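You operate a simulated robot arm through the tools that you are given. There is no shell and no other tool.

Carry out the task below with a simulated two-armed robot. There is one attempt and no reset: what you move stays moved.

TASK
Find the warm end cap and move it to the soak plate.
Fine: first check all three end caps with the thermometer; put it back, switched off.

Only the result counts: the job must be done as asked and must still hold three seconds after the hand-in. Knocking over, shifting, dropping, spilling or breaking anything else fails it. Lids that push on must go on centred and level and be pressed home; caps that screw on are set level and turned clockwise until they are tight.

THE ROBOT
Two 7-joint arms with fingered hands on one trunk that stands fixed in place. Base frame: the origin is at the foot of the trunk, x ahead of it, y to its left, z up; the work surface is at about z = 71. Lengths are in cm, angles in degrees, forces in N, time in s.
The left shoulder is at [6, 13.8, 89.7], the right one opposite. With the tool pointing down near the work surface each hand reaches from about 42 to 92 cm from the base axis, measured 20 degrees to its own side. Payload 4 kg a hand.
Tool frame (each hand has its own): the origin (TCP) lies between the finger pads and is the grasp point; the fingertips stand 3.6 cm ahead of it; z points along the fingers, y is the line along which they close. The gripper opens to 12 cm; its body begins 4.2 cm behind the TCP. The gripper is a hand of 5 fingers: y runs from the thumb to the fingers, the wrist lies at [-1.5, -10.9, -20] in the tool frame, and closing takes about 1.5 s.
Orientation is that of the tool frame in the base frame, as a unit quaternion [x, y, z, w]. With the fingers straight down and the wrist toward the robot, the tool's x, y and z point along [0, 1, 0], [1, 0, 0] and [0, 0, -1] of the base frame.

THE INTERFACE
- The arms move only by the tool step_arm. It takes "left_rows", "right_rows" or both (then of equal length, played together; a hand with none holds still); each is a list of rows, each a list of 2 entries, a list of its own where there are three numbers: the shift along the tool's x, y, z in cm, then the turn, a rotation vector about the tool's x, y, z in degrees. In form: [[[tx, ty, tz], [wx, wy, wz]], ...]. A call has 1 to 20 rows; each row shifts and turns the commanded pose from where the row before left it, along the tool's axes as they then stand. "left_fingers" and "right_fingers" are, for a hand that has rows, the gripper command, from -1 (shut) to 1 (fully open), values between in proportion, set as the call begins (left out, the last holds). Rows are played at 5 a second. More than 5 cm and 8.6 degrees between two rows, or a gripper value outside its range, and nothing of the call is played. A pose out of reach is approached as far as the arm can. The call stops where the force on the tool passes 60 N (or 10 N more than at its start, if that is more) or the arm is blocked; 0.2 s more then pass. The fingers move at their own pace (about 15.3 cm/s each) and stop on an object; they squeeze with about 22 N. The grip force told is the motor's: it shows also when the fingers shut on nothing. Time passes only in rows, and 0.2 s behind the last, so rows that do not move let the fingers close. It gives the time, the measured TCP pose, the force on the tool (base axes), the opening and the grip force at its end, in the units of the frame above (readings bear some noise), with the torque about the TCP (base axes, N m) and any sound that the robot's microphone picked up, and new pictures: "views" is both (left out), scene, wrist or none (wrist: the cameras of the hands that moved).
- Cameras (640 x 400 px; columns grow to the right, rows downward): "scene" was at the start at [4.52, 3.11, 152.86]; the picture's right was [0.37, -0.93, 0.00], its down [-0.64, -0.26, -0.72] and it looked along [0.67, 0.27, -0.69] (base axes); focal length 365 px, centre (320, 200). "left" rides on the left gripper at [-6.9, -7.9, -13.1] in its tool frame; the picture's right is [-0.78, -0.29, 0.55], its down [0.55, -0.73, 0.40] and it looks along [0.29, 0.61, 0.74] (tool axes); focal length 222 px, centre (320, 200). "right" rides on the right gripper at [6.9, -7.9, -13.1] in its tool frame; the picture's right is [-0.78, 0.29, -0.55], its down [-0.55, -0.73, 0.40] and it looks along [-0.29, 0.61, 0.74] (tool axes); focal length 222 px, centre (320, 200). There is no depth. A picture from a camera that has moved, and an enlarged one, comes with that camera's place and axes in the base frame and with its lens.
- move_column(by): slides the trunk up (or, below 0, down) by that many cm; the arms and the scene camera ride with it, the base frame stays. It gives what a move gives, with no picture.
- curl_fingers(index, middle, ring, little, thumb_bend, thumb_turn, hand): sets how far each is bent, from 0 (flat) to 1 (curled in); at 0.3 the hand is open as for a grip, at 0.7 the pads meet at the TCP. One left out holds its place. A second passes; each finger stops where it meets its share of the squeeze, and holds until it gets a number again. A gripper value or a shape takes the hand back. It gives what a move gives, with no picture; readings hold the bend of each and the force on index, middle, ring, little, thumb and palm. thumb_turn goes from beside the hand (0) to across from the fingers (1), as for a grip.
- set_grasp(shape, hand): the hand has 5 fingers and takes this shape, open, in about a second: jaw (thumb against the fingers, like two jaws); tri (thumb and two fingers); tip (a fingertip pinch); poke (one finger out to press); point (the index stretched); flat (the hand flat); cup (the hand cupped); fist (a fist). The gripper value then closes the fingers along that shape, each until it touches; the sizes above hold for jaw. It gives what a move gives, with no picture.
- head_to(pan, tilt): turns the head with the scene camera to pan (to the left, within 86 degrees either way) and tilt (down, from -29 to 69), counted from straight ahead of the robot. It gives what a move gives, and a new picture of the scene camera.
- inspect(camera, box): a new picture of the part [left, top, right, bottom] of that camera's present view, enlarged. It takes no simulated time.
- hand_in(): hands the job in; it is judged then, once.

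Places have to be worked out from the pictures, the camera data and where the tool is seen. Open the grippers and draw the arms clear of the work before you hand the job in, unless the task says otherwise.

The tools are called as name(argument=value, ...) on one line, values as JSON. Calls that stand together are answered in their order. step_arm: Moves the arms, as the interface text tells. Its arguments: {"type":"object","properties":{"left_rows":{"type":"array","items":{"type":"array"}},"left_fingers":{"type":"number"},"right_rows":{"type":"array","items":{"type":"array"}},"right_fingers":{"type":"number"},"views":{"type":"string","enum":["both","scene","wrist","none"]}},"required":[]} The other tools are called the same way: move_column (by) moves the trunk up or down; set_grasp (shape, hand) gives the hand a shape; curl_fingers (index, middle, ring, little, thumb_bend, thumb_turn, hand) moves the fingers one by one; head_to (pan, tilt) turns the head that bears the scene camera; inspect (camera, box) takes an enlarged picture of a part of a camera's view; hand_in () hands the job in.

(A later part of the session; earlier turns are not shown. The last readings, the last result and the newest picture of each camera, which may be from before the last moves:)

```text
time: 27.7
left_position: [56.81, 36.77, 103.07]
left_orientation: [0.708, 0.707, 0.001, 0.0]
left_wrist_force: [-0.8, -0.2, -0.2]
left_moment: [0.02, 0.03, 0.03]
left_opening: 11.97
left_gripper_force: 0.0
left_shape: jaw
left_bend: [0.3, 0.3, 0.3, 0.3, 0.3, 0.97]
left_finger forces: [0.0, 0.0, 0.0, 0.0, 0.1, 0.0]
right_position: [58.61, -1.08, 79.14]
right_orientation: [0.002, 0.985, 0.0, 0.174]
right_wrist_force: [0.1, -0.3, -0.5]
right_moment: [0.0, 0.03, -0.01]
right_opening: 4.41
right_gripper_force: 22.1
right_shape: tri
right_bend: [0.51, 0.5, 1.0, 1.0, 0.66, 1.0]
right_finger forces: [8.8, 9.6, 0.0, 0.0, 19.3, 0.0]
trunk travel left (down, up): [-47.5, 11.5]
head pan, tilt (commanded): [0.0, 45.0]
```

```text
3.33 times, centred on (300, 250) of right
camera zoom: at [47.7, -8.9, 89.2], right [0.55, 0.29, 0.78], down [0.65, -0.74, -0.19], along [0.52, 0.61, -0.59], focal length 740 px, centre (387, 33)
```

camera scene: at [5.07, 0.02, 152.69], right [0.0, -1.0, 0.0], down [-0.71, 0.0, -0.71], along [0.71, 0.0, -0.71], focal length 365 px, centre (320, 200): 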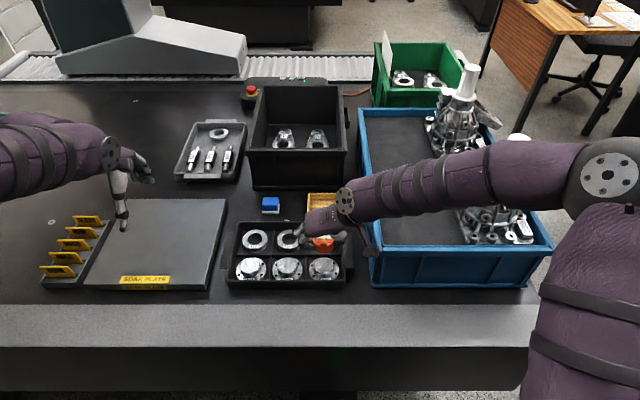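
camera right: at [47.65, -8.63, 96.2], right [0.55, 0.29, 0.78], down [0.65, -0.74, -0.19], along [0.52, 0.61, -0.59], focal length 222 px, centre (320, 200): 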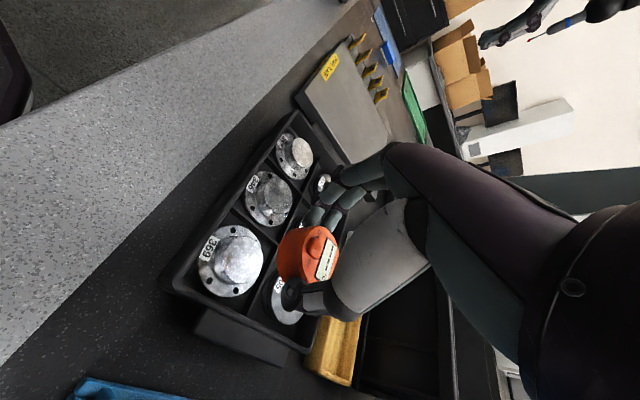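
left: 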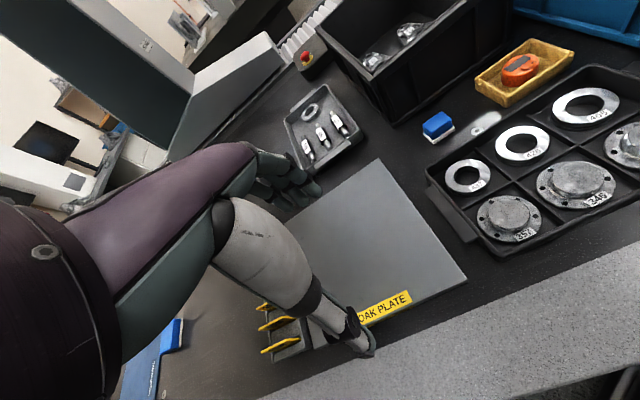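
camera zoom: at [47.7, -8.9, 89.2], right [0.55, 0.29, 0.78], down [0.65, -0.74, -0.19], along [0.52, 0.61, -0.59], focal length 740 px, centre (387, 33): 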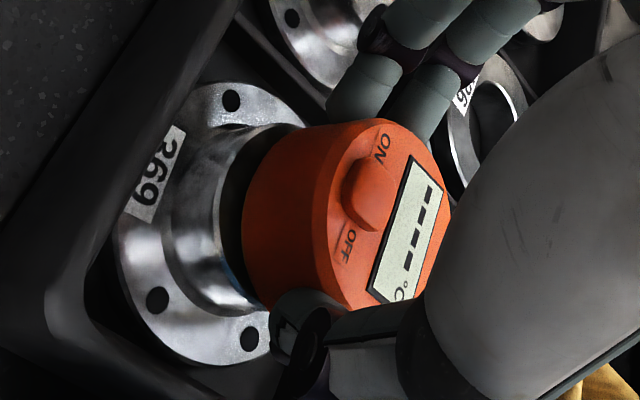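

Close to contact. I'll lower in two 0.2 cm steps while monitoring force and display.

step_arm(right_rows=[[[0.07, 0, 0.19], [0, 0, 0]], [[0.07, 0, 0.19], [0, 0, 0]], [[0, 0, 0], [0, 0, 0]]], views="none")

inspect(camera="right", box=[240, 190, 360, 310])

inspect(camera="scene", box=[300, 220, 360, 280])

```text
time: 28.5
left_position: [56.78, 36.8, 103.05]
left_orientation: [0.707, 0.707, 0.001, 0.0]
left_wrist_force: [0.6, -0.9, 0.3]
left_moment: [-0.02, 0.03, -0.05]
left_opening: 11.98
left_gripper_force: 0.1
left_shape: jaw
left_bend: [0.3, 0.3, 0.3, 0.3, 0.3, 0.97]
left_finger forces: [0.0, 0.0, 0.1, 0.0, 0.1, 0.0]
right_position: [58.62, -0.95, 78.94]
right_orientation: [0.002, 0.985, 0.0, 0.174]
right_wrist_force: [-0.3, -1.2, 8.3]
right_moment: [-0.02, -0.06, -0.03]
right_opening: 4.42
right_gripper_force: 21.6
right_shape: tri
right_bend: [0.51, 0.5, 1.0, 1.0, 0.66, 1.0]
right_finger forces: [8.9, 9.9, 0.0, 0.1, 21.2, 0.0]
trunk travel left (down, up): [-47.5, 11.5]
head pan, tilt (commanded): [0.0, 45.0]
```

```text
3.33 times, centred on (300, 250) of right
camera zoom: at [47.64, -8.86, 88.84], right [0.55, 0.29, 0.78], down [0.65, -0.74, -0.18], along [0.52, 0.61, -0.59], focal length 740 px, centre (387, 33)
```

zoom: 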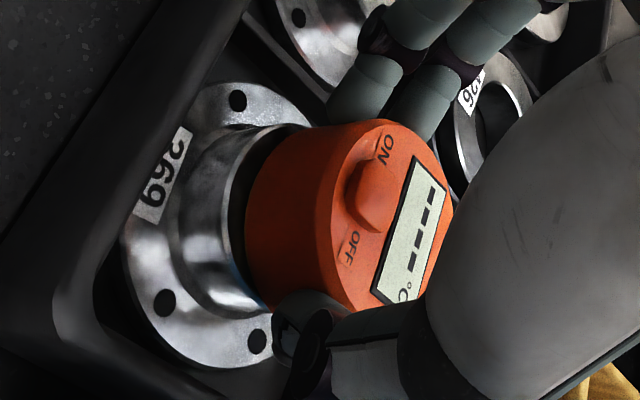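

```text
6.67 times, centred on (330, 250) of scene
camera zoom: at [4.96, 0.02, 152.71], right [0.0, -1.0, 0.0], down [-0.71, 0.0, -0.71], along [0.71, 0.0, -0.71], focal length 2436 px, centre (253, -133)
```

zoom: 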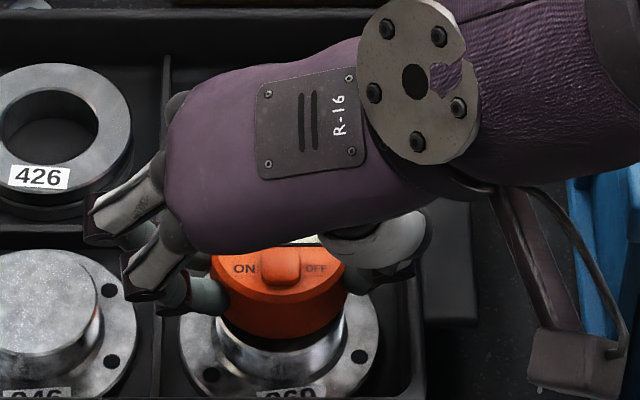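

Contact at about 8 N on the boss, but the display still shows dashes. I'll hold still for a couple of seconds to let the reading settle.

step_arm(right_rows=[[[0, 0, 0], [0, 0, 0]], [[0, 0, 0], [0, 0, 0]], [[0, 0, 0], [0, 0, 0]], [[0, 0, 0], [0, 0, 0]], [[0, 0, 0], [0, 0, 0]], [[0, 0, 0], [0, 0, 0]], [[0, 0, 0], [0, 0, 0]], [[0, 0, 0], [0, 0, 0]], [[0, 0, 0], [0, 0, 0]], [[0, 0, 0], [0, 0, 0]]], views="none")

inspect(camera="right", box=[240, 190, 360, 310])

```text
time: 30.7
left_position: [56.71, 36.84, 103.09]
left_orientation: [0.707, 0.707, 0.0, 0.0]
left_wrist_force: [-0.3, 0.1, -0.2]
left_moment: [-0.06, -0.01, 0.02]
left_opening: 11.96
left_gripper_force: 0.0
left_shape: jaw
left_bend: [0.3, 0.3, 0.3, 0.3, 0.3, 0.97]
left_finger forces: [0.0, 0.1, 0.0, 0.1, 0.1, 0.0]
right_position: [58.5, -0.97, 78.91]
right_orientation: [0.001, 0.985, 0.0, 0.175]
right_wrist_force: [1.7, -1.3, 13.6]
right_moment: [-0.02, -0.23, -0.1]
right_opening: 4.42
right_gripper_force: 21.7
right_shape: tri
right_bend: [0.51, 0.5, 1.0, 1.0, 0.66, 1.0]
right_finger forces: [8.8, 10.6, 0.0, 0.0, 21.8, 0.1]
trunk travel left (down, up): [-47.5, 11.5]
head pan, tilt (commanded): [0.0, 45.0]
```

```text
3.33 times, centred on (300, 250) of right
camera zoom: at [47.6, -8.86, 88.8], right [0.55, 0.29, 0.78], down [0.65, -0.74, -0.18], along [0.52, 0.61, -0.59], focal length 740 px, centre (387, 33)
```

zoom: 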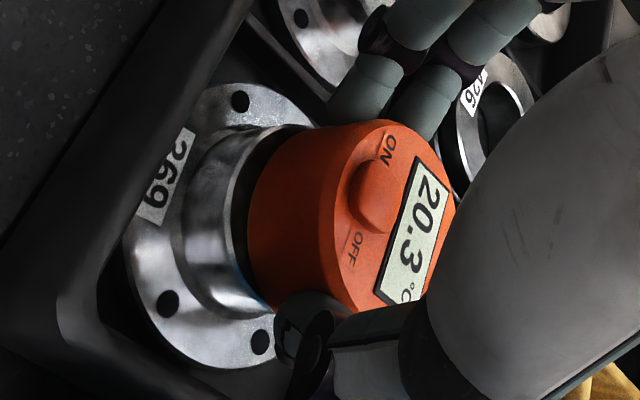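

Cap 369 reads 20.3 °C. I'll ease the pressure slightly and hold another second to make sure the value is stable.

step_arm(right_rows=[[[-0.02, 0, -0.06], [0, 0, 0]], [[0, 0, 0], [0, 0, 0]], [[0, 0, 0], [0, 0, 0]], [[0, 0, 0], [0, 0, 0]], [[0, 0, 0], [0, 0, 0]], [[0, 0, 0], [0, 0, 0]], [[0, 0, 0], [0, 0, 0]]], views="none")

inspect(camera="right", box=[280, 210, 350, 290])

```text
time: 32.3
left_position: [56.57, 36.86, 103.15]
left_orientation: [0.708, 0.707, 0.0, 0.0]
left_wrist_force: [0.2, 0.6, 0.1]
left_moment: [0.03, 0.01, -0.01]
left_opening: 11.97
left_gripper_force: 0.1
left_shape: jaw
left_bend: [0.3, 0.3, 0.3, 0.3, 0.3, 0.97]
left_finger forces: [0.0, 0.0, 0.1, 0.0, 0.0, 0.0]
right_position: [58.46, -0.98, 78.84]
right_orientation: [0.002, 0.985, 0.0, 0.174]
right_wrist_force: [1.7, 0.5, 7.9]
right_moment: [0.06, -0.11, -0.05]
right_opening: 4.42
right_gripper_force: 22.0
right_shape: tri
right_bend: [0.51, 0.5, 1.0, 1.0, 0.66, 1.0]
right_finger forces: [9.0, 10.7, 0.0, 0.0, 21.1, 0.1]
trunk travel left (down, up): [-47.5, 11.5]
head pan, tilt (commanded): [0.0, 45.0]
```

```text
5.00 times, centred on (315, 250) of right
camera zoom: at [47.6, -8.87, 88.85], right [0.55, 0.29, 0.78], down [0.65, -0.74, -0.19], along [0.52, 0.61, -0.59], focal length 1111 px, centre (345, -50)
```

zoom: 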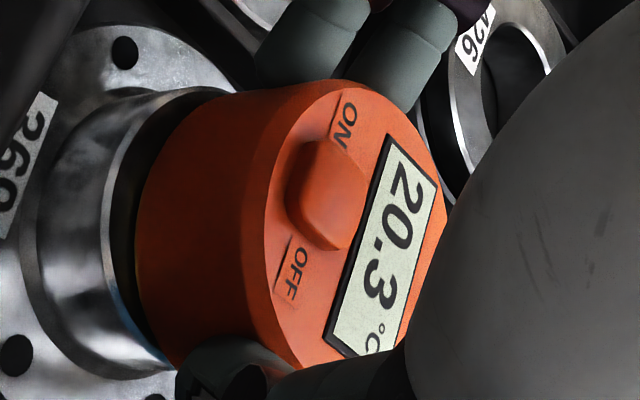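

The reading is stable at 20.3 °C for cap 369. Next I'll lift 3 cm, move 9.5 cm in +y to cap 346, and come down to just above contact.

step_arm(right_rows=[[[-0.51, 0, -1.41], [0, 0, 0]], [[-0.51, 0, -1.41], [0, 0, 0]], [[0, 3.17, 0], [0, 0, 0]], [[0, 3.17, 0], [0, 0, 0]], [[0, 3.16, 0], [0, 0, 0]], [[0, 0, 0], [0, 0, 0]], [[0.43, 0, 1.18], [0, 0, 0]], [[0.43, 0, 1.18], [0, 0, 0]], [[0, 0, 0], [0, 0, 0]]], views="none")

inspect(camera="scene", box=[260, 210, 340, 290])

inspect(camera="right", box=[220, 170, 380, 310])

inspect(camera="left", box=[480, 80, 640, 220])

```text
time: 34.3
left_position: [56.79, 36.76, 103.11]
left_orientation: [0.707, 0.707, 0.0, -0.001]
left_wrist_force: [-0.4, 0.5, 1.2]
left_moment: [0.02, 0.02, 0.0]
left_opening: 11.96
left_gripper_force: 0.0
left_shape: jaw
left_bend: [0.3, 0.3, 0.3, 0.3, 0.3, 0.97]
left_finger forces: [0.0, 0.0, 0.0, 0.0, 0.0, 0.0]
right_position: [58.75, 8.55, 79.38]
right_orientation: [0.002, 0.985, 0.0, 0.174]
right_wrist_force: [0.3, 0.0, -1.0]
right_moment: [-0.01, 0.02, 0.0]
right_opening: 4.42
right_gripper_force: 22.4
right_shape: tri
right_bend: [0.51, 0.5, 1.0, 1.0, 0.66, 1.0]
right_finger forces: [9.2, 10.1, 0.0, 0.0, 20.2, 0.1]
trunk travel left (down, up): [-47.5, 11.5]
head pan, tilt (commanded): [0.0, 45.0]
```

```text
5.00 times, centred on (300, 250) of scene
camera zoom: at [5.03, 0.03, 152.7], right [0.0, -1.0, 0.0], down [-0.71, 0.0, -0.71], along [0.71, 0.0, -0.71], focal length 1827 px, centre (420, -50)
```

zoom: 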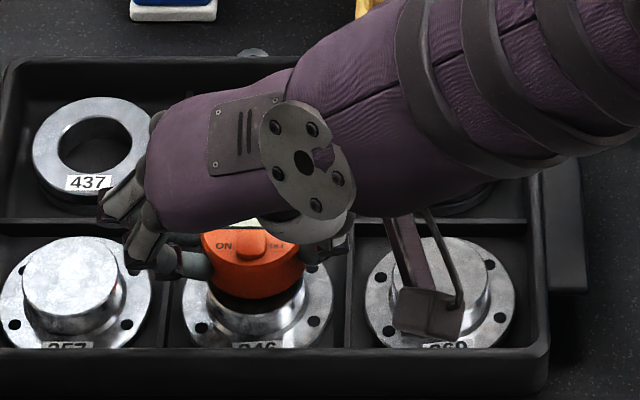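

```text
2.86 times, centred on (300, 240) of right
camera zoom: at [47.77, 0.62, 89.3], right [0.55, 0.29, 0.78], down [0.65, -0.74, -0.19], along [0.52, 0.61, -0.59], focal length 635 px, centre (377, 86)
```

zoom: 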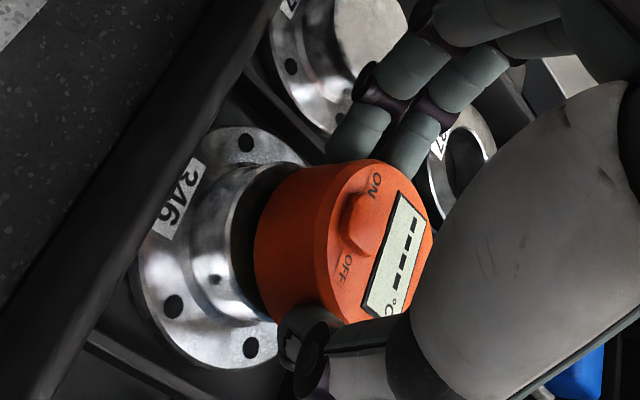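

```text
2.86 times, centred on (560, 150) of left
camera zoom: at [48.92, 29.8, 116.33], right [-0.29, -0.78, -0.55], down [-0.73, 0.55, -0.4], along [0.61, 0.29, -0.74], focal length 635 px, centre (-366, 343)
```

zoom: 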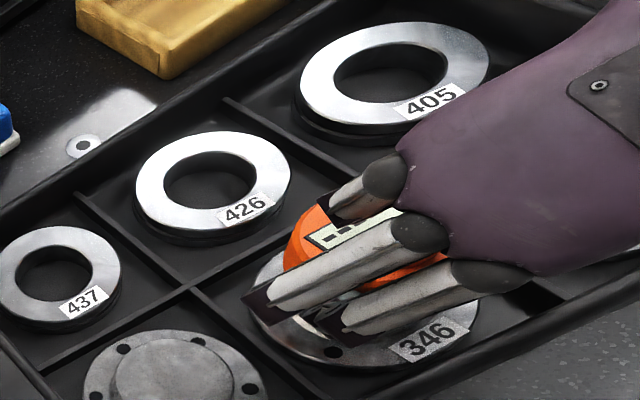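

The puck is over cap 346, about 0.2 cm too far in +y, so I'll correct that and touch down gently, then hold for two seconds.

step_arm(right_rows=[[[0, -0.22, 0], [0, 0, 0]], [[0.075, 0, 0.21], [0, 0, 0]], [[0.075, 0, 0.21], [0, 0, 0]], [[0.05, 0, 0.13], [0, 0, 0]], [[0, 0, 0], [0, 0, 0]]], views="none")

inspect(camera="right", box=[240, 190, 360, 310])

```text
time: 35.5
left_position: [56.67, 36.86, 103.11]
left_orientation: [0.707, 0.707, 0.0, 0.0]
left_wrist_force: [1.3, -0.5, -0.1]
left_moment: [-0.02, -0.01, 0.0]
left_opening: 11.98
left_gripper_force: 0.0
left_shape: jaw
left_bend: [0.3, 0.3, 0.3, 0.3, 0.3, 0.97]
left_finger forces: [0.1, 0.0, 0.1, 0.0, 0.0, 0.1]
right_position: [58.68, 8.23, 78.98]
right_orientation: [0.002, 0.985, 0.001, 0.175]
right_wrist_force: [-1.6, -1.0, 9.6]
right_moment: [-0.03, -0.07, -0.04]
right_opening: 4.41
right_gripper_force: 22.0
right_shape: tri
right_bend: [0.51, 0.5, 1.0, 1.0, 0.66, 1.0]
right_finger forces: [9.4, 10.3, 0.2, 0.1, 21.4, 0.0]
trunk travel left (down, up): [-47.5, 11.5]
head pan, tilt (commanded): [0.0, 45.0]
```

```text
3.33 times, centred on (300, 250) of right
camera zoom: at [47.73, 0.43, 88.81], right [0.55, 0.29, 0.78], down [0.65, -0.74, -0.18], along [0.52, 0.61, -0.59], focal length 740 px, centre (387, 33)
```

zoom: 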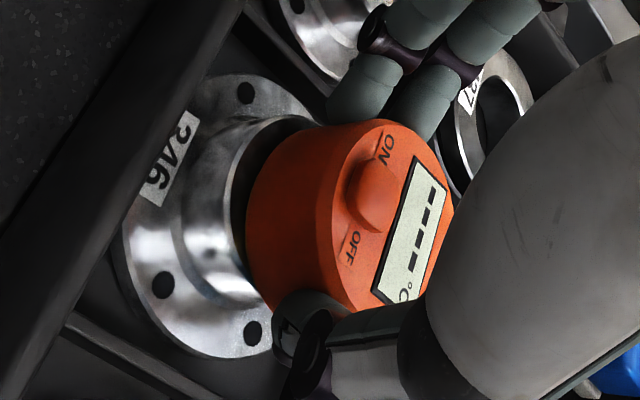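

Contact at about 10 N on cap 346. I'll hold for the reading.

step_arm(right_rows=[[[0, 0, 0], [0, 0, 0]], [[0, 0, 0], [0, 0, 0]], [[0, 0, 0], [0, 0, 0]], [[0, 0, 0], [0, 0, 0]], [[0, 0, 0], [0, 0, 0]], [[0, 0, 0], [0, 0, 0]], [[0, 0, 0], [0, 0, 0]], [[0, 0, 0], [0, 0, 0]], [[0, 0, 0], [0, 0, 0]], [[0, 0, 0], [0, 0, 0]], [[0, 0, 0], [0, 0, 0]], [[0, 0, 0], [0, 0, 0]]], views="none")

inspect(camera="right", box=[240, 190, 360, 310])

```text
time: 38.1
left_position: [56.73, 36.72, 103.15]
left_orientation: [0.707, 0.707, -0.001, 0.0]
left_wrist_force: [-1.2, -0.8, -0.2]
left_moment: [0.0, 0.0, 0.02]
left_opening: 11.96
left_gripper_force: 0.1
left_shape: jaw
left_bend: [0.3, 0.3, 0.3, 0.3, 0.3, 0.97]
left_finger forces: [0.0, 0.0, 0.1, 0.1, 0.1, 0.0]
right_position: [58.64, 8.3, 78.91]
right_orientation: [0.002, 0.985, -0.001, 0.174]
right_wrist_force: [0.1, 0.4, 16.2]
right_moment: [0.03, -0.13, -0.05]
right_opening: 4.46
right_gripper_force: 22.2
right_shape: tri
right_bend: [0.51, 0.5, 1.0, 1.0, 0.66, 1.0]
right_finger forces: [9.7, 11.2, 0.0, 0.0, 21.8, 0.0]
trunk travel left (down, up): [-47.5, 11.5]
head pan, tilt (commanded): [0.0, 45.0]
```

```text
3.33 times, centred on (300, 250) of right
camera zoom: at [47.69, 0.41, 88.78], right [0.55, 0.29, 0.78], down [0.65, -0.74, -0.18], along [0.52, 0.61, -0.59], focal length 740 px, centre (387, 33)
```

zoom: 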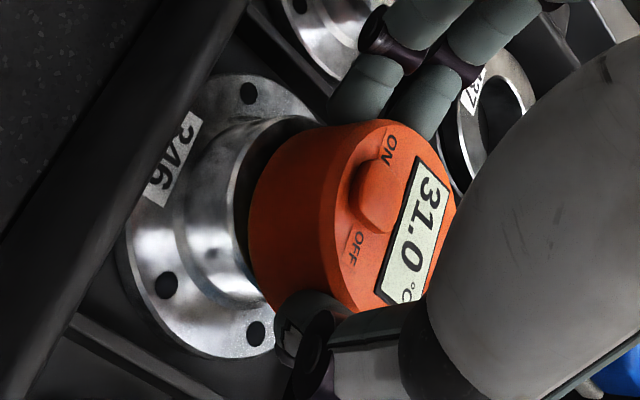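

Cap 346 reads 31.0 °C. I still have to check 357, so I'll lift 3 cm, move 9.5 cm in +y, and come down near contact.

step_arm(right_rows=[[[-0.51, 0, -1.41], [0, 0, 0]], [[-0.51, 0, -1.41], [0, 0, 0]], [[0, 3.17, 0], [0, 0, 0]], [[0, 3.17, 0], [0, 0, 0]], [[0, 3.16, 0], [0, 0, 0]], [[0, 0, 0], [0, 0, 0]], [[0.43, 0, 1.18], [0, 0, 0]], [[0.43, 0, 1.18], [0, 0, 0]], [[0, 0, 0], [0, 0, 0]]], views="none")

inspect(camera="scene", box=[220, 210, 320, 290])

inspect(camera="right", box=[220, 170, 380, 310])

```text
time: 40.1
left_position: [56.77, 36.82, 103.06]
left_orientation: [0.707, 0.707, 0.0, 0.0]
left_wrist_force: [-0.2, 0.4, -0.6]
left_moment: [0.0, 0.02, -0.01]
left_opening: 11.99
left_gripper_force: 0.0
left_shape: jaw
left_bend: [0.3, 0.3, 0.3, 0.3, 0.3, 0.97]
left_finger forces: [0.0, 0.0, 0.1, 0.1, 0.0, 0.0]
right_position: [58.6, 17.57, 79.24]
right_orientation: [0.001, 0.985, -0.001, 0.173]
right_wrist_force: [-0.3, -0.1, -1.4]
right_moment: [0.01, 0.02, 0.01]
right_opening: 4.44
right_gripper_force: 21.5
right_shape: tri
right_bend: [0.51, 0.5, 1.0, 1.0, 0.66, 1.0]
right_finger forces: [9.3, 10.0, 0.1, 0.0, 20.2, 0.0]
trunk travel left (down, up): [-47.5, 11.5]
head pan, tilt (commanded): [0.0, 45.0]
```

```text
5.00 times, centred on (270, 250) of scene
camera zoom: at [5.03, 0.03, 152.7], right [0.0, -1.0, 0.0], down [-0.71, 0.0, -0.71], along [0.71, 0.0, -0.71], focal length 1827 px, centre (570, -50)
```

zoom: 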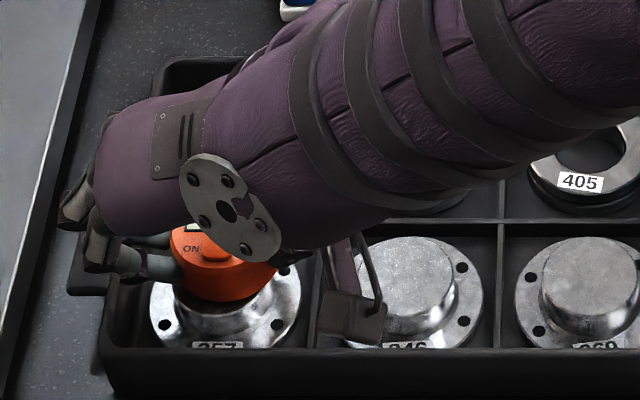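

```text
2.86 times, centred on (300, 240) of right
camera zoom: at [47.68, 9.77, 89.15], right [0.55, 0.29, 0.78], down [0.65, -0.74, -0.19], along [0.52, 0.61, -0.59], focal length 635 px, centre (377, 86)
```

zoom: 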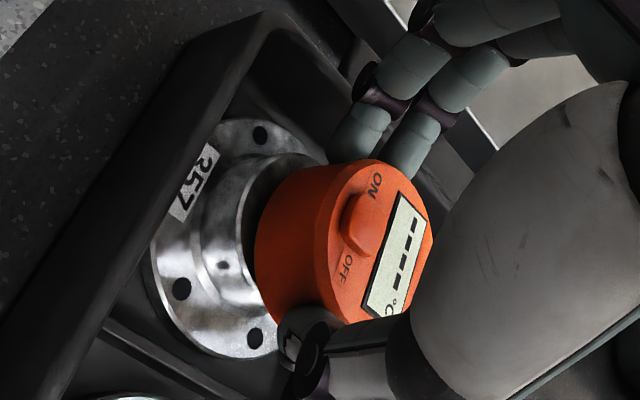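

Well centred over cap 357 (flange centre u=226, puck u=224). I'll touch down and hold.

step_arm(right_rows=[[[0.06, 0, 0.16], [0, 0, 0]], [[0.06, 0, 0.16], [0, 0, 0]], [[0.05, 0, 0.12], [0, 0, 0]], [[0, 0, 0], [0, 0, 0]]], views="none")

inspect(camera="right", box=[240, 190, 360, 310])

```text
time: 41.1
left_position: [56.62, 36.77, 103.13]
left_orientation: [0.707, 0.707, 0.0, 0.0]
left_wrist_force: [-0.8, -0.3, 0.4]
left_moment: [0.02, -0.01, 0.01]
left_opening: 11.96
left_gripper_force: 0.0
left_shape: jaw
left_bend: [0.3, 0.3, 0.3, 0.3, 0.3, 0.97]
left_finger forces: [0.0, 0.0, 0.1, 0.0, 0.0, 0.1]
right_position: [58.76, 17.65, 78.97]
right_orientation: [0.002, 0.985, 0.001, 0.175]
right_wrist_force: [-0.2, -2.3, 8.3]
right_moment: [-0.07, -0.05, -0.05]
right_opening: 4.43
right_gripper_force: 22.0
right_shape: tri
right_bend: [0.51, 0.5, 1.0, 1.0, 0.66, 1.0]
right_finger forces: [9.2, 9.9, 0.1, 0.0, 21.9, 0.1]
trunk travel left (down, up): [-47.5, 11.5]
head pan, tilt (commanded): [0.0, 45.0]
```

```text
3.33 times, centred on (300, 250) of right
camera zoom: at [47.68, 9.82, 88.83], right [0.55, 0.29, 0.78], down [0.65, -0.74, -0.19], along [0.52, 0.61, -0.59], focal length 740 px, centre (387, 33)
```

zoom: 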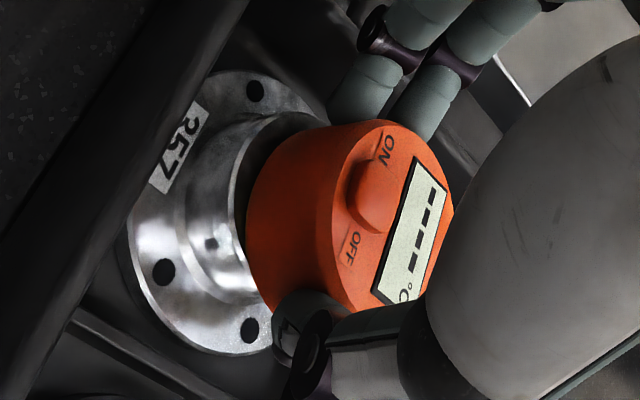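

Contact at about 8 N. I'll hold for the reading.

step_arm(right_rows=[[[0, 0, 0], [0, 0, 0]], [[0, 0, 0], [0, 0, 0]], [[0, 0, 0], [0, 0, 0]], [[0, 0, 0], [0, 0, 0]], [[0, 0, 0], [0, 0, 0]], [[0, 0, 0], [0, 0, 0]], [[0, 0, 0], [0, 0, 0]], [[0, 0, 0], [0, 0, 0]], [[0, 0, 0], [0, 0, 0]], [[0, 0, 0], [0, 0, 0]], [[0, 0, 0], [0, 0, 0]], [[0, 0, 0], [0, 0, 0]]], views="none")

inspect(camera="right", box=[240, 190, 360, 310])

```text
time: 43.7
left_position: [56.7, 36.81, 103.19]
left_orientation: [0.707, 0.707, 0.0, 0.0]
left_wrist_force: [-0.8, -0.2, -0.7]
left_moment: [0.01, -0.01, 0.01]
left_opening: 11.98
left_gripper_force: 0.0
left_shape: jaw
left_bend: [0.3, 0.3, 0.3, 0.3, 0.3, 0.97]
left_finger forces: [0.1, 0.0, 0.0, 0.0, 0.1, 0.0]
right_position: [58.55, 17.64, 78.85]
right_orientation: [0.001, 0.985, 0.0, 0.175]
right_wrist_force: [0.5, -1.4, 13.2]
right_moment: [0.0, -0.16, -0.08]
right_opening: 4.44
right_gripper_force: 21.7
right_shape: tri
right_bend: [0.51, 0.5, 1.0, 1.0, 0.66, 1.0]
right_finger forces: [9.0, 10.4, 0.1, 0.0, 22.3, 0.1]
trunk travel left (down, up): [-47.5, 11.5]
head pan, tilt (commanded): [0.0, 45.0]
```

```text
3.33 times, centred on (300, 250) of right
camera zoom: at [47.64, 9.81, 88.79], right [0.55, 0.29, 0.78], down [0.65, -0.74, -0.19], along [0.52, 0.61, -0.59], focal length 740 px, centre (387, 33)
```

zoom: 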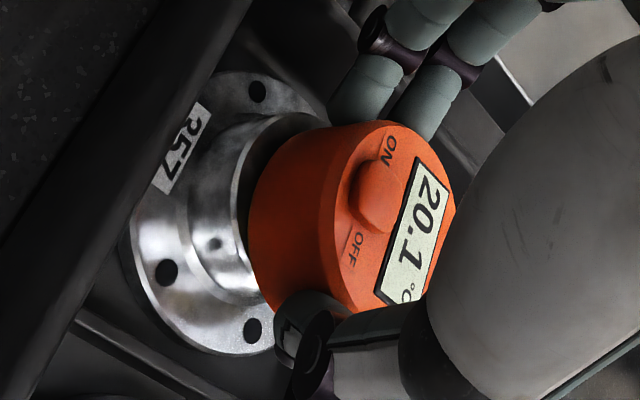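

Cap 357 reads 20.1 °C, so the warm cap is 346 at 31.0 °C. I'll lift and carry the thermometer back above its yellow tray.

step_arm(right_rows=[[[-0.63, 0, -1.74], [0, 0, 0]], [[-0.63, 0, -1.74], [0, 0, 0]], [[-1.26, 0, -3.48], [0, 0, 0]], [[-2.97, -2.82, 1.08], [0, 0, 0]], [[-2.97, -2.82, 1.08], [0, 0, 0]], [[-2.97, -2.82, 1.08], [0, 0, 0]], [[-2.97, -2.82, 1.08], [0, 0, 0]], [[-2.97, -2.82, 1.08], [0, 0, 0]], [[-2.97, -2.82, 1.08], [0, 0, 0]], [[-2.97, -2.82, 1.08], [0, 0, 0]], [[0, 0, 0], [0, 0, 0]], [[0, 0, 0], [0, 0, 0]]], views="both")

inspect(camera="scene", box=[300, 140, 370, 220])

```text
time: 46.3
left_position: [56.81, 36.85, 102.96]
left_orientation: [0.707, 0.707, 0.0, 0.0]
left_wrist_force: [-0.8, -0.3, 0.9]
left_moment: [0.0, 0.03, -0.01]
left_opening: 11.97
left_gripper_force: 0.0
left_shape: jaw
left_bend: [0.3, 0.3, 0.3, 0.3, 0.3, 0.97]
left_finger forces: [0.0, 0.0, 0.0, 0.1, 0.0, 0.1]
right_position: [80.75, -2.29, 86.32]
right_orientation: [0.002, 0.985, 0.0, 0.174]
right_wrist_force: [-0.3, -0.6, 0.1]
right_moment: [0.04, 0.02, 0.02]
right_opening: 4.44
right_gripper_force: 22.3
right_shape: tri
right_bend: [0.51, 0.5, 1.0, 1.0, 0.66, 1.0]
right_finger forces: [9.0, 9.6, 0.1, 0.0, 19.3, 0.0]
trunk travel left (down, up): [-47.5, 11.5]
head pan, tilt (commanded): [0.0, 45.0]
camera scene: at [5.05, 0.03, 152.7], right [0.0, -1.0, 0.0], down [-0.71, 0.0, -0.71], along [0.71, 0.0, -0.71], focal length 365 px, centre (320, 200)
camera right: at [69.86, -10.11, 96.23], right [0.55, 0.29, 0.78], down [0.65, -0.74, -0.19], along [0.52, 0.61, -0.59], focal length 222 px, centre (320, 200)
```

scene: 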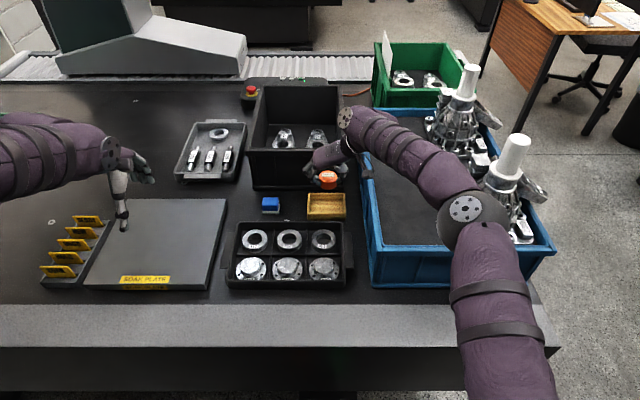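
right: 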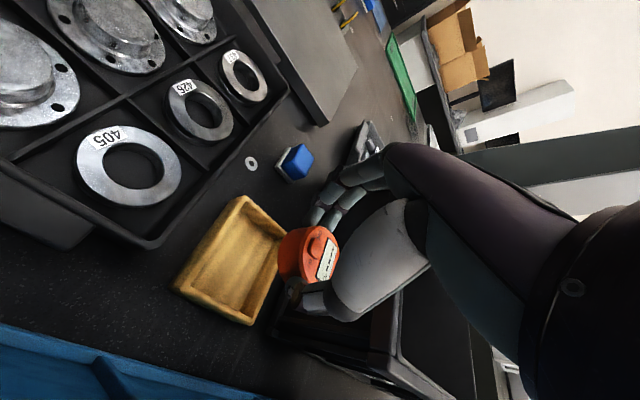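

```text
5.00 times, centred on (335, 180) of scene
camera zoom: at [5.05, 0.03, 152.7], right [0.0, -1.0, 0.0], down [-0.71, 0.0, -0.71], along [0.71, 0.0, -0.71], focal length 1827 px, centre (245, 300)
```

zoom: 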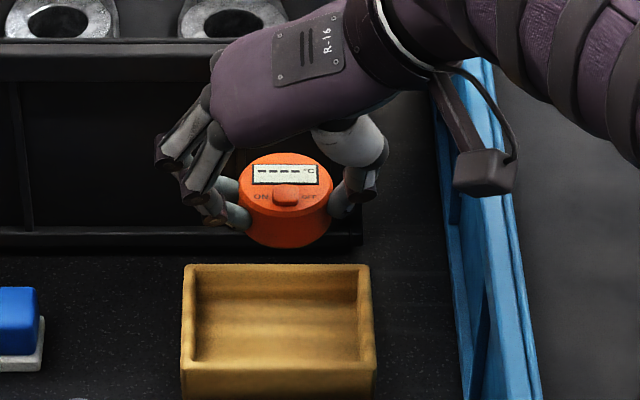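

I'm back above the tray at [80.75, -2.29]. I'll correct y by +0.13 and descend 8 cm to where I lifted earlier.

step_arm(right_rows=[[[1.02, 0.13, 2.82], [0, 0, 0]], [[1.02, 0, 2.82], [0, 0, 0]], [[0.68, 0, 1.88], [0, 0, 0]], [[0, 0, 0], [0, 0, 0]]], views="none")

inspect(camera="scene", box=[307, 165, 363, 212])

inspect(camera="left", box=[460, 20, 560, 90])

inspect(camera="right", box=[240, 160, 380, 320])

```text
time: 47.3
left_position: [56.74, 36.81, 103.09]
left_orientation: [0.708, 0.707, 0.0, 0.0]
left_wrist_force: [-0.3, 0.9, 0.0]
left_moment: [-0.02, 0.03, 0.02]
left_opening: 11.96
left_gripper_force: 0.1
left_shape: jaw
left_bend: [0.3, 0.3, 0.3, 0.3, 0.3, 0.97]
left_finger forces: [0.0, 0.0, 0.0, 0.1, 0.1, 0.0]
right_position: [80.68, -2.15, 78.15]
right_orientation: [0.002, 0.985, -0.001, 0.174]
right_wrist_force: [-0.5, 0.3, -0.9]
right_moment: [0.02, 0.02, 0.03]
right_opening: 4.38
right_gripper_force: 22.4
right_shape: tri
right_bend: [0.51, 0.5, 1.0, 1.0, 0.66, 1.0]
right_finger forces: [9.0, 9.5, 0.0, 0.0, 19.3, 0.1]
trunk travel left (down, up): [-47.5, 11.5]
head pan, tilt (commanded): [0.0, 45.0]
```

```text
8.51 times, centred on (335, 188) of scene
camera zoom: at [5.04, 0.03, 152.7], right [0.0, -1.0, 0.0], down [-0.71, 0.0, -0.71], along [0.71, 0.0, -0.71], focal length 3110 px, centre (192, 298)
```

zoom: 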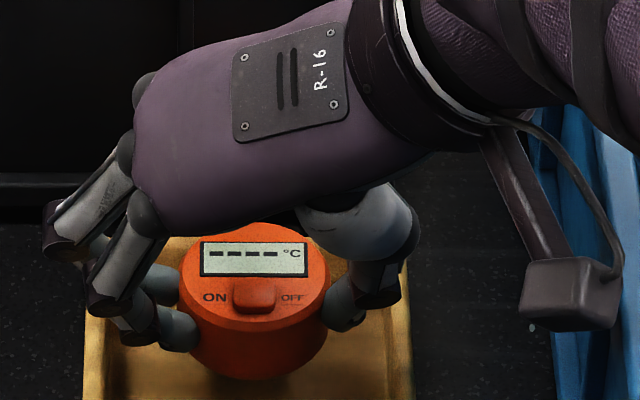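

```text
5.71 times, centred on (510, 55) of left
camera zoom: at [48.93, 29.8, 116.33], right [-0.29, -0.78, -0.55], down [-0.73, 0.55, -0.4], along [0.61, 0.29, -0.74], focal length 1269 px, centre (-766, 1029)
```

zoom: 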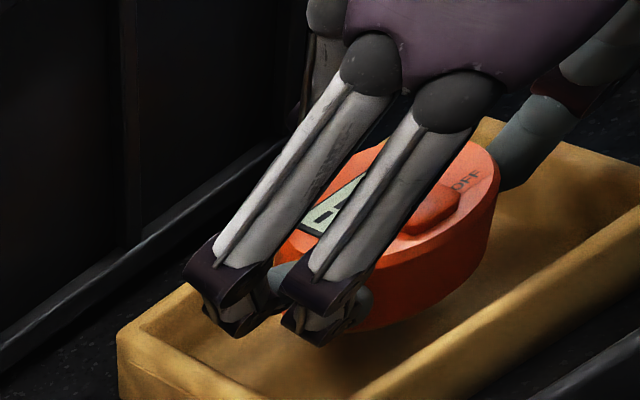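

```text
2.50 times, centred on (310, 240) of right
camera zoom: at [69.78, -9.98, 88.15], right [0.55, 0.29, 0.78], down [0.65, -0.74, -0.19], along [0.52, 0.61, -0.59], focal length 555 px, centre (345, 100)
```

zoom: 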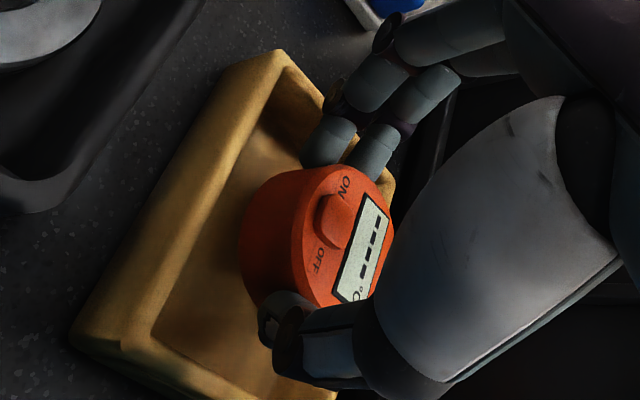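

This is practically identical to the view when I lifted it. I'll lower 1.6 cm, then take fine steps until the floor is felt.

step_arm(right_rows=[[[0.17, 0, 0.47], [0, 0, 0]], [[0.17, 0, 0.47], [0, 0, 0]], [[0.17, 0, 0.47], [0, 0, 0]], [[0, 0, 0], [0, 0, 0]]], views="none")

step_arm(right_rows=[[[0.05, 0, 0.14], [0, 0, 0]], [[0, 0, 0], [0, 0, 0]]], views="none")

```text
time: 48.3
left_position: [56.73, 36.71, 103.15]
left_orientation: [0.707, 0.707, 0.0, -0.001]
left_wrist_force: [1.1, -0.5, -0.5]
left_moment: [-0.01, 0.04, 0.0]
left_opening: 12.01
left_gripper_force: 0.1
left_shape: jaw
left_bend: [0.3, 0.3, 0.3, 0.3, 0.3, 0.97]
left_finger forces: [0.0, 0.1, 0.1, 0.0, 0.1, 0.0]
right_position: [80.82, -2.05, 76.69]
right_orientation: [0.002, 0.985, -0.001, 0.174]
right_wrist_force: [0.2, -0.2, -1.3]
right_moment: [-0.01, 0.02, -0.02]
right_opening: 4.41
right_gripper_force: 21.9
right_shape: tri
right_bend: [0.51, 0.5, 1.0, 1.0, 0.66, 1.0]
right_finger forces: [9.0, 9.5, 0.0, 0.1, 19.3, 0.1]
trunk travel left (down, up): [-47.5, 11.5]
head pan, tilt (commanded): [0.0, 45.0]
```

```text
time: 48.9
left_position: [56.68, 36.85, 102.95]
left_orientation: [0.707, 0.707, 0.001, 0.0]
left_wrist_force: [0.5, 0.6, 0.0]
left_moment: [0.01, -0.02, -0.02]
left_opening: 11.97
left_gripper_force: 0.1
left_shape: jaw
left_bend: [0.3, 0.3, 0.3, 0.3, 0.3, 0.97]
left_finger forces: [0.0, 0.2, 0.0, 0.1, 0.1, 0.0]
right_position: [80.7, -1.98, 76.52]
right_orientation: [0.002, 0.985, 0.0, 0.174]
right_wrist_force: [-0.6, -1.1, -1.1]
right_moment: [-0.02, 0.04, 0.01]
right_opening: 4.4
right_gripper_force: 22.0
right_shape: tri
right_bend: [0.51, 0.5, 1.0, 1.0, 0.66, 1.0]
right_finger forces: [9.0, 9.5, 0.0, 0.1, 19.3, 0.0]
trunk travel left (down, up): [-47.5, 11.5]
head pan, tilt (commanded): [0.0, 45.0]
```

No floor contact yet at z≈76.5, so I'll continue gently.

step_arm(right_rows=[[[0.04, -0.05, 0.12], [0, 0, 0]], [[0, 0, 0], [0, 0, 0]]], views="none")

step_arm(right_rows=[[[0.03, 0, 0.09], [0, 0, 0]], [[0, 0, 0], [0, 0, 0]]], views="none")

inspect(camera="scene", box=[312, 180, 352, 212])

inspect(camera="left", box=[460, 20, 560, 90])

```text
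time: 49.5
left_position: [56.7, 36.81, 103.09]
left_orientation: [0.707, 0.707, 0.0, 0.0]
left_wrist_force: [0.4, -0.1, -0.3]
left_moment: [-0.03, -0.01, -0.01]
left_opening: 11.97
left_gripper_force: 0.1
left_shape: jaw
left_bend: [0.3, 0.3, 0.3, 0.3, 0.3, 0.97]
left_finger forces: [0.0, 0.0, 0.0, 0.0, 0.1, 0.0]
right_position: [80.7, -2.04, 76.47]
right_orientation: [0.002, 0.985, 0.0, 0.173]
right_wrist_force: [0.4, -0.2, -1.5]
right_moment: [0.03, 0.02, 0.02]
right_opening: 4.42
right_gripper_force: 22.4
right_shape: tri
right_bend: [0.51, 0.5, 1.0, 1.0, 0.66, 1.0]
right_finger forces: [8.9, 9.6, 0.0, 0.0, 19.3, 0.1]
trunk travel left (down, up): [-47.5, 11.5]
head pan, tilt (commanded): [0.0, 45.0]
```

```text
time: 50.1
left_position: [56.73, 36.76, 102.95]
left_orientation: [0.708, 0.707, 0.0, 0.001]
left_wrist_force: [-0.6, -0.2, 0.7]
left_moment: [0.01, 0.0, -0.01]
left_opening: 11.97
left_gripper_force: 0.0
left_shape: jaw
left_bend: [0.3, 0.3, 0.3, 0.3, 0.3, 0.97]
left_finger forces: [0.0, 0.0, 0.0, 0.0, 0.0, 0.0]
right_position: [80.79, -2.0, 76.36]
right_orientation: [0.002, 0.985, 0.0, 0.174]
right_wrist_force: [-0.1, 0.5, -0.1]
right_moment: [0.02, 0.04, 0.01]
right_opening: 4.43
right_gripper_force: 22.5
right_shape: tri
right_bend: [0.51, 0.5, 1.0, 1.0, 0.66, 1.0]
right_finger forces: [8.9, 9.5, 0.1, 0.0, 19.2, 0.0]
trunk travel left (down, up): [-47.5, 11.5]
head pan, tilt (commanded): [0.0, 45.0]
```

```text
12.50 times, centred on (332, 196) of scene
camera zoom: at [5.05, 0.03, 152.7], right [0.0, -1.0, 0.0], down [-0.71, 0.0, -0.71], along [0.71, 0.0, -0.71], focal length 4568 px, centre (170, 250)
```

zoom: 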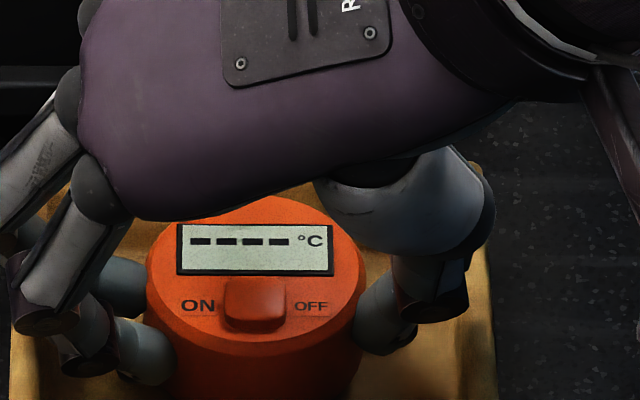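

```text
5.71 times, centred on (510, 55) of left
camera zoom: at [48.93, 29.79, 116.33], right [-0.29, -0.78, -0.55], down [-0.73, 0.55, -0.4], along [0.61, 0.29, -0.74], focal length 1269 px, centre (-766, 1029)
```

zoom: 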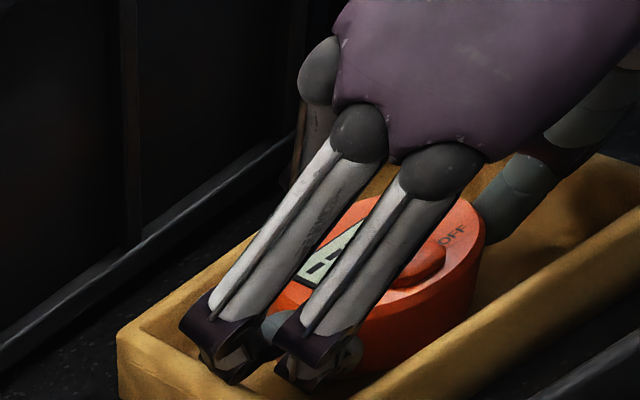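

Weight is starting to come off, with the wrist force near zero. I'll shift y by -0.12 to match the original grip pose and lower slightly more.

step_arm(right_rows=[[[0.03, -0.12, 0.08], [0, 0, 0]], [[0, 0, 0], [0, 0, 0]]], views="none")

```text
time: 50.7
left_position: [56.7, 36.83, 103.24]
left_orientation: [0.707, 0.707, 0.001, 0.0]
left_wrist_force: [0.1, -0.2, 0.9]
left_moment: [-0.03, 0.02, 0.03]
left_opening: 11.98
left_gripper_force: 0.0
left_shape: jaw
left_bend: [0.3, 0.3, 0.3, 0.3, 0.3, 0.97]
left_finger forces: [0.0, 0.1, 0.0, 0.1, 0.0, 0.0]
right_position: [80.78, -2.17, 76.24]
right_orientation: [0.002, 0.985, 0.0, 0.174]
right_wrist_force: [1.0, 0.0, 0.5]
right_moment: [0.06, -0.01, -0.01]
right_opening: 4.43
right_gripper_force: 21.5
right_shape: tri
right_bend: [0.51, 0.5, 1.0, 1.0, 0.66, 1.0]
right_finger forces: [9.0, 9.9, 0.0, 0.0, 19.1, 0.0]
trunk travel left (down, up): [-47.5, 11.5]
head pan, tilt (commanded): [0.0, 45.0]
```

Contact is just starting. One tiny step more to be sure it's seated.

step_arm(right_rows=[[[0.03, 0, 0.07], [0, 0, 0]], [[0, 0, 0], [0, 0, 0]]], views="none")

```text
time: 51.3
left_position: [56.7, 36.8, 103.08]
left_orientation: [0.707, 0.707, 0.0, 0.0]
left_wrist_force: [-0.4, 0.3, 0.2]
left_moment: [-0.03, -0.02, 0.0]
left_opening: 11.96
left_gripper_force: 0.1
left_shape: jaw
left_bend: [0.3, 0.3, 0.3, 0.3, 0.3, 0.97]
left_finger forces: [0.0, 0.0, 0.0, 0.0, 0.1, 0.1]
right_position: [80.81, -2.17, 76.11]
right_orientation: [0.002, 0.985, -0.001, 0.174]
right_wrist_force: [-0.1, -0.3, 4.1]
right_moment: [0.09, -0.01, 0.02]
right_opening: 4.42
right_gripper_force: 21.9
right_shape: tri
right_bend: [0.51, 0.5, 1.0, 1.0, 0.66, 1.0]
right_finger forces: [8.8, 12.5, 0.0, 0.1, 19.6, 0.0]
trunk travel left (down, up): [-47.5, 11.5]
head pan, tilt (commanded): [0.0, 45.0]
```

Seated with about 4 N. I'll open the fingers just enough to release (about 5.5 cm).

step_arm(right_rows=[[[0, 0, 0], [0, 0, 0]], [[0, 0, 0], [0, 0, 0]], [[0, 0, 0], [0, 0, 0]], [[0, 0, 0], [0, 0, 0]]], right_fingers=-0.08, views="none")

inspect(camera="scene", box=[312, 180, 352, 212])

inspect(camera="left", box=[460, 20, 560, 90])

```text
time: 52.3
left_position: [56.73, 36.73, 103.09]
left_orientation: [0.707, 0.707, 0.0, 0.0]
left_wrist_force: [-0.6, -0.5, 0.4]
left_moment: [0.01, -0.02, 0.0]
left_opening: 11.97
left_gripper_force: 0.0
left_shape: jaw
left_bend: [0.3, 0.3, 0.3, 0.3, 0.3, 0.97]
left_finger forces: [0.1, 0.1, 0.0, 0.0, 0.1, 0.0]
right_position: [80.76, -2.19, 76.13]
right_orientation: [0.002, 0.985, -0.001, 0.174]
right_wrist_force: [0.9, -2.2, 2.7]
right_moment: [0.1, -0.04, -0.04]
right_opening: 5.44
right_gripper_force: 0.0
right_shape: tri
right_bend: [0.44, 0.48, 0.99, 0.99, 0.6, 1.0]
right_finger forces: [0.8, 2.6, 0.0, 0.1, 0.1, 0.0]
trunk travel left (down, up): [-47.5, 11.5]
head pan, tilt (commanded): [0.0, 45.0]
```

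```text
12.50 times, centred on (332, 196) of scene
camera zoom: at [5.01, 0.01, 152.7], right [0.0, -1.0, 0.0], down [-0.71, 0.0, -0.71], along [0.71, 0.0, -0.71], focal length 4568 px, centre (170, 250)
```

zoom: 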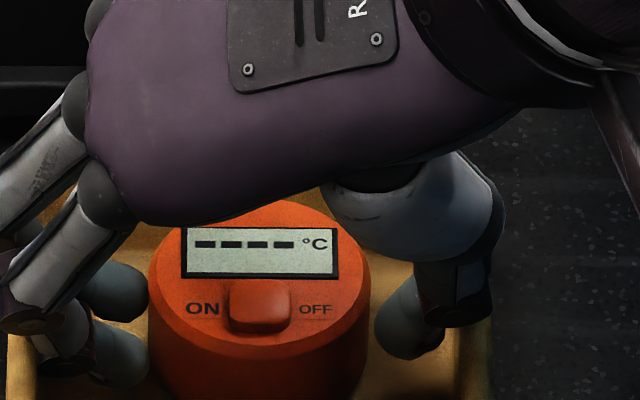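

```text
5.71 times, centred on (510, 55) of left
camera zoom: at [48.91, 29.78, 116.34], right [-0.29, -0.78, -0.55], down [-0.73, 0.55, -0.4], along [0.61, 0.29, -0.74], focal length 1269 px, centre (-766, 1029)
```

zoom: 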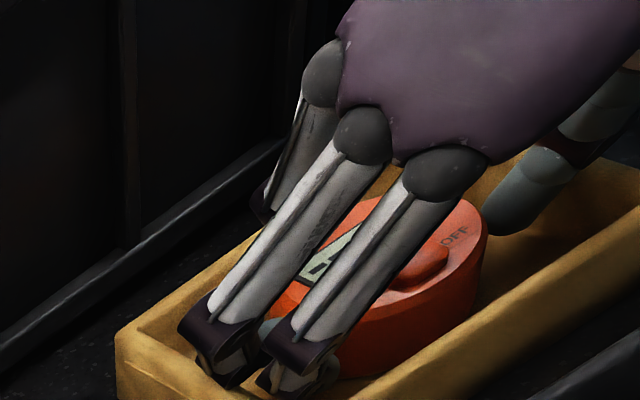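

It's released, and the puck sits where it was. I'll lift straight up slowly and check that the puck stays.

step_arm(right_rows=[[[-0.1, 0, -0.28], [0, 0, 0]], [[-0.1, 0, -0.28], [0, 0, 0]], [[0, 0, 0], [0, 0, 0]]], views="none")

inspect(camera="scene", box=[312, 180, 352, 212])

inspect(camera="left", box=[460, 20, 560, 90])

```text
time: 53.1
left_position: [56.65, 36.81, 103.12]
left_orientation: [0.708, 0.707, 0.0, 0.0]
left_wrist_force: [0.7, -0.4, 0.3]
left_moment: [-0.04, 0.03, 0.0]
left_opening: 11.96
left_gripper_force: 0.0
left_shape: jaw
left_bend: [0.3, 0.3, 0.3, 0.3, 0.3, 0.97]
left_finger forces: [0.0, 0.0, 0.0, 0.0, 0.0, 0.1]
right_position: [80.66, -2.09, 76.73]
right_orientation: [0.002, 0.985, -0.001, 0.174]
right_wrist_force: [-0.2, 0.3, 0.8]
right_moment: [-0.01, -0.01, -0.04]
right_opening: 5.52
right_gripper_force: 0.0
right_shape: tri
right_bend: [0.44, 0.47, 0.99, 0.99, 0.6, 1.0]
right_finger forces: [0.1, 0.0, 0.0, 0.0, 0.0, 0.0]
trunk travel left (down, up): [-47.5, 11.5]
head pan, tilt (commanded): [0.0, 45.0]
```

```text
12.50 times, centred on (332, 196) of scene
camera zoom: at [5.03, 0.03, 152.7], right [0.0, -1.0, 0.0], down [-0.71, 0.0, -0.71], along [0.71, 0.0, -0.71], focal length 4568 px, centre (170, 250)
```

zoom: 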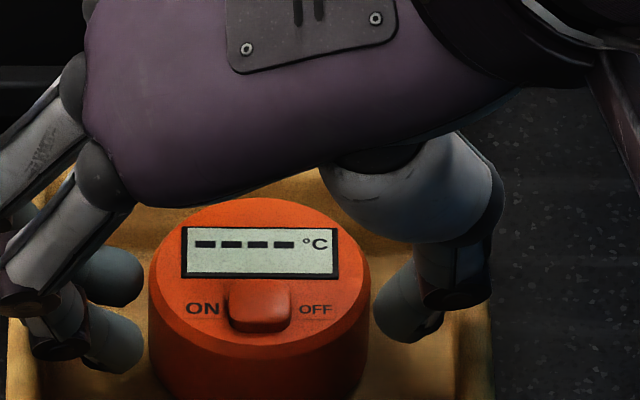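

```text
5.71 times, centred on (510, 55) of left
camera zoom: at [48.92, 29.8, 116.33], right [-0.29, -0.78, -0.55], down [-0.73, 0.55, -0.4], along [0.61, 0.29, -0.74], focal length 1269 px, centre (-766, 1029)
```

zoom: 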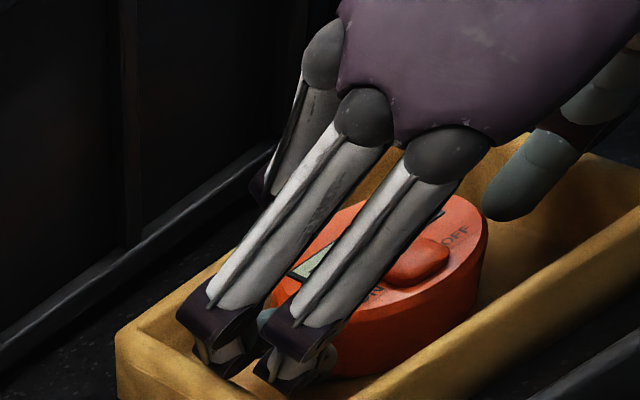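

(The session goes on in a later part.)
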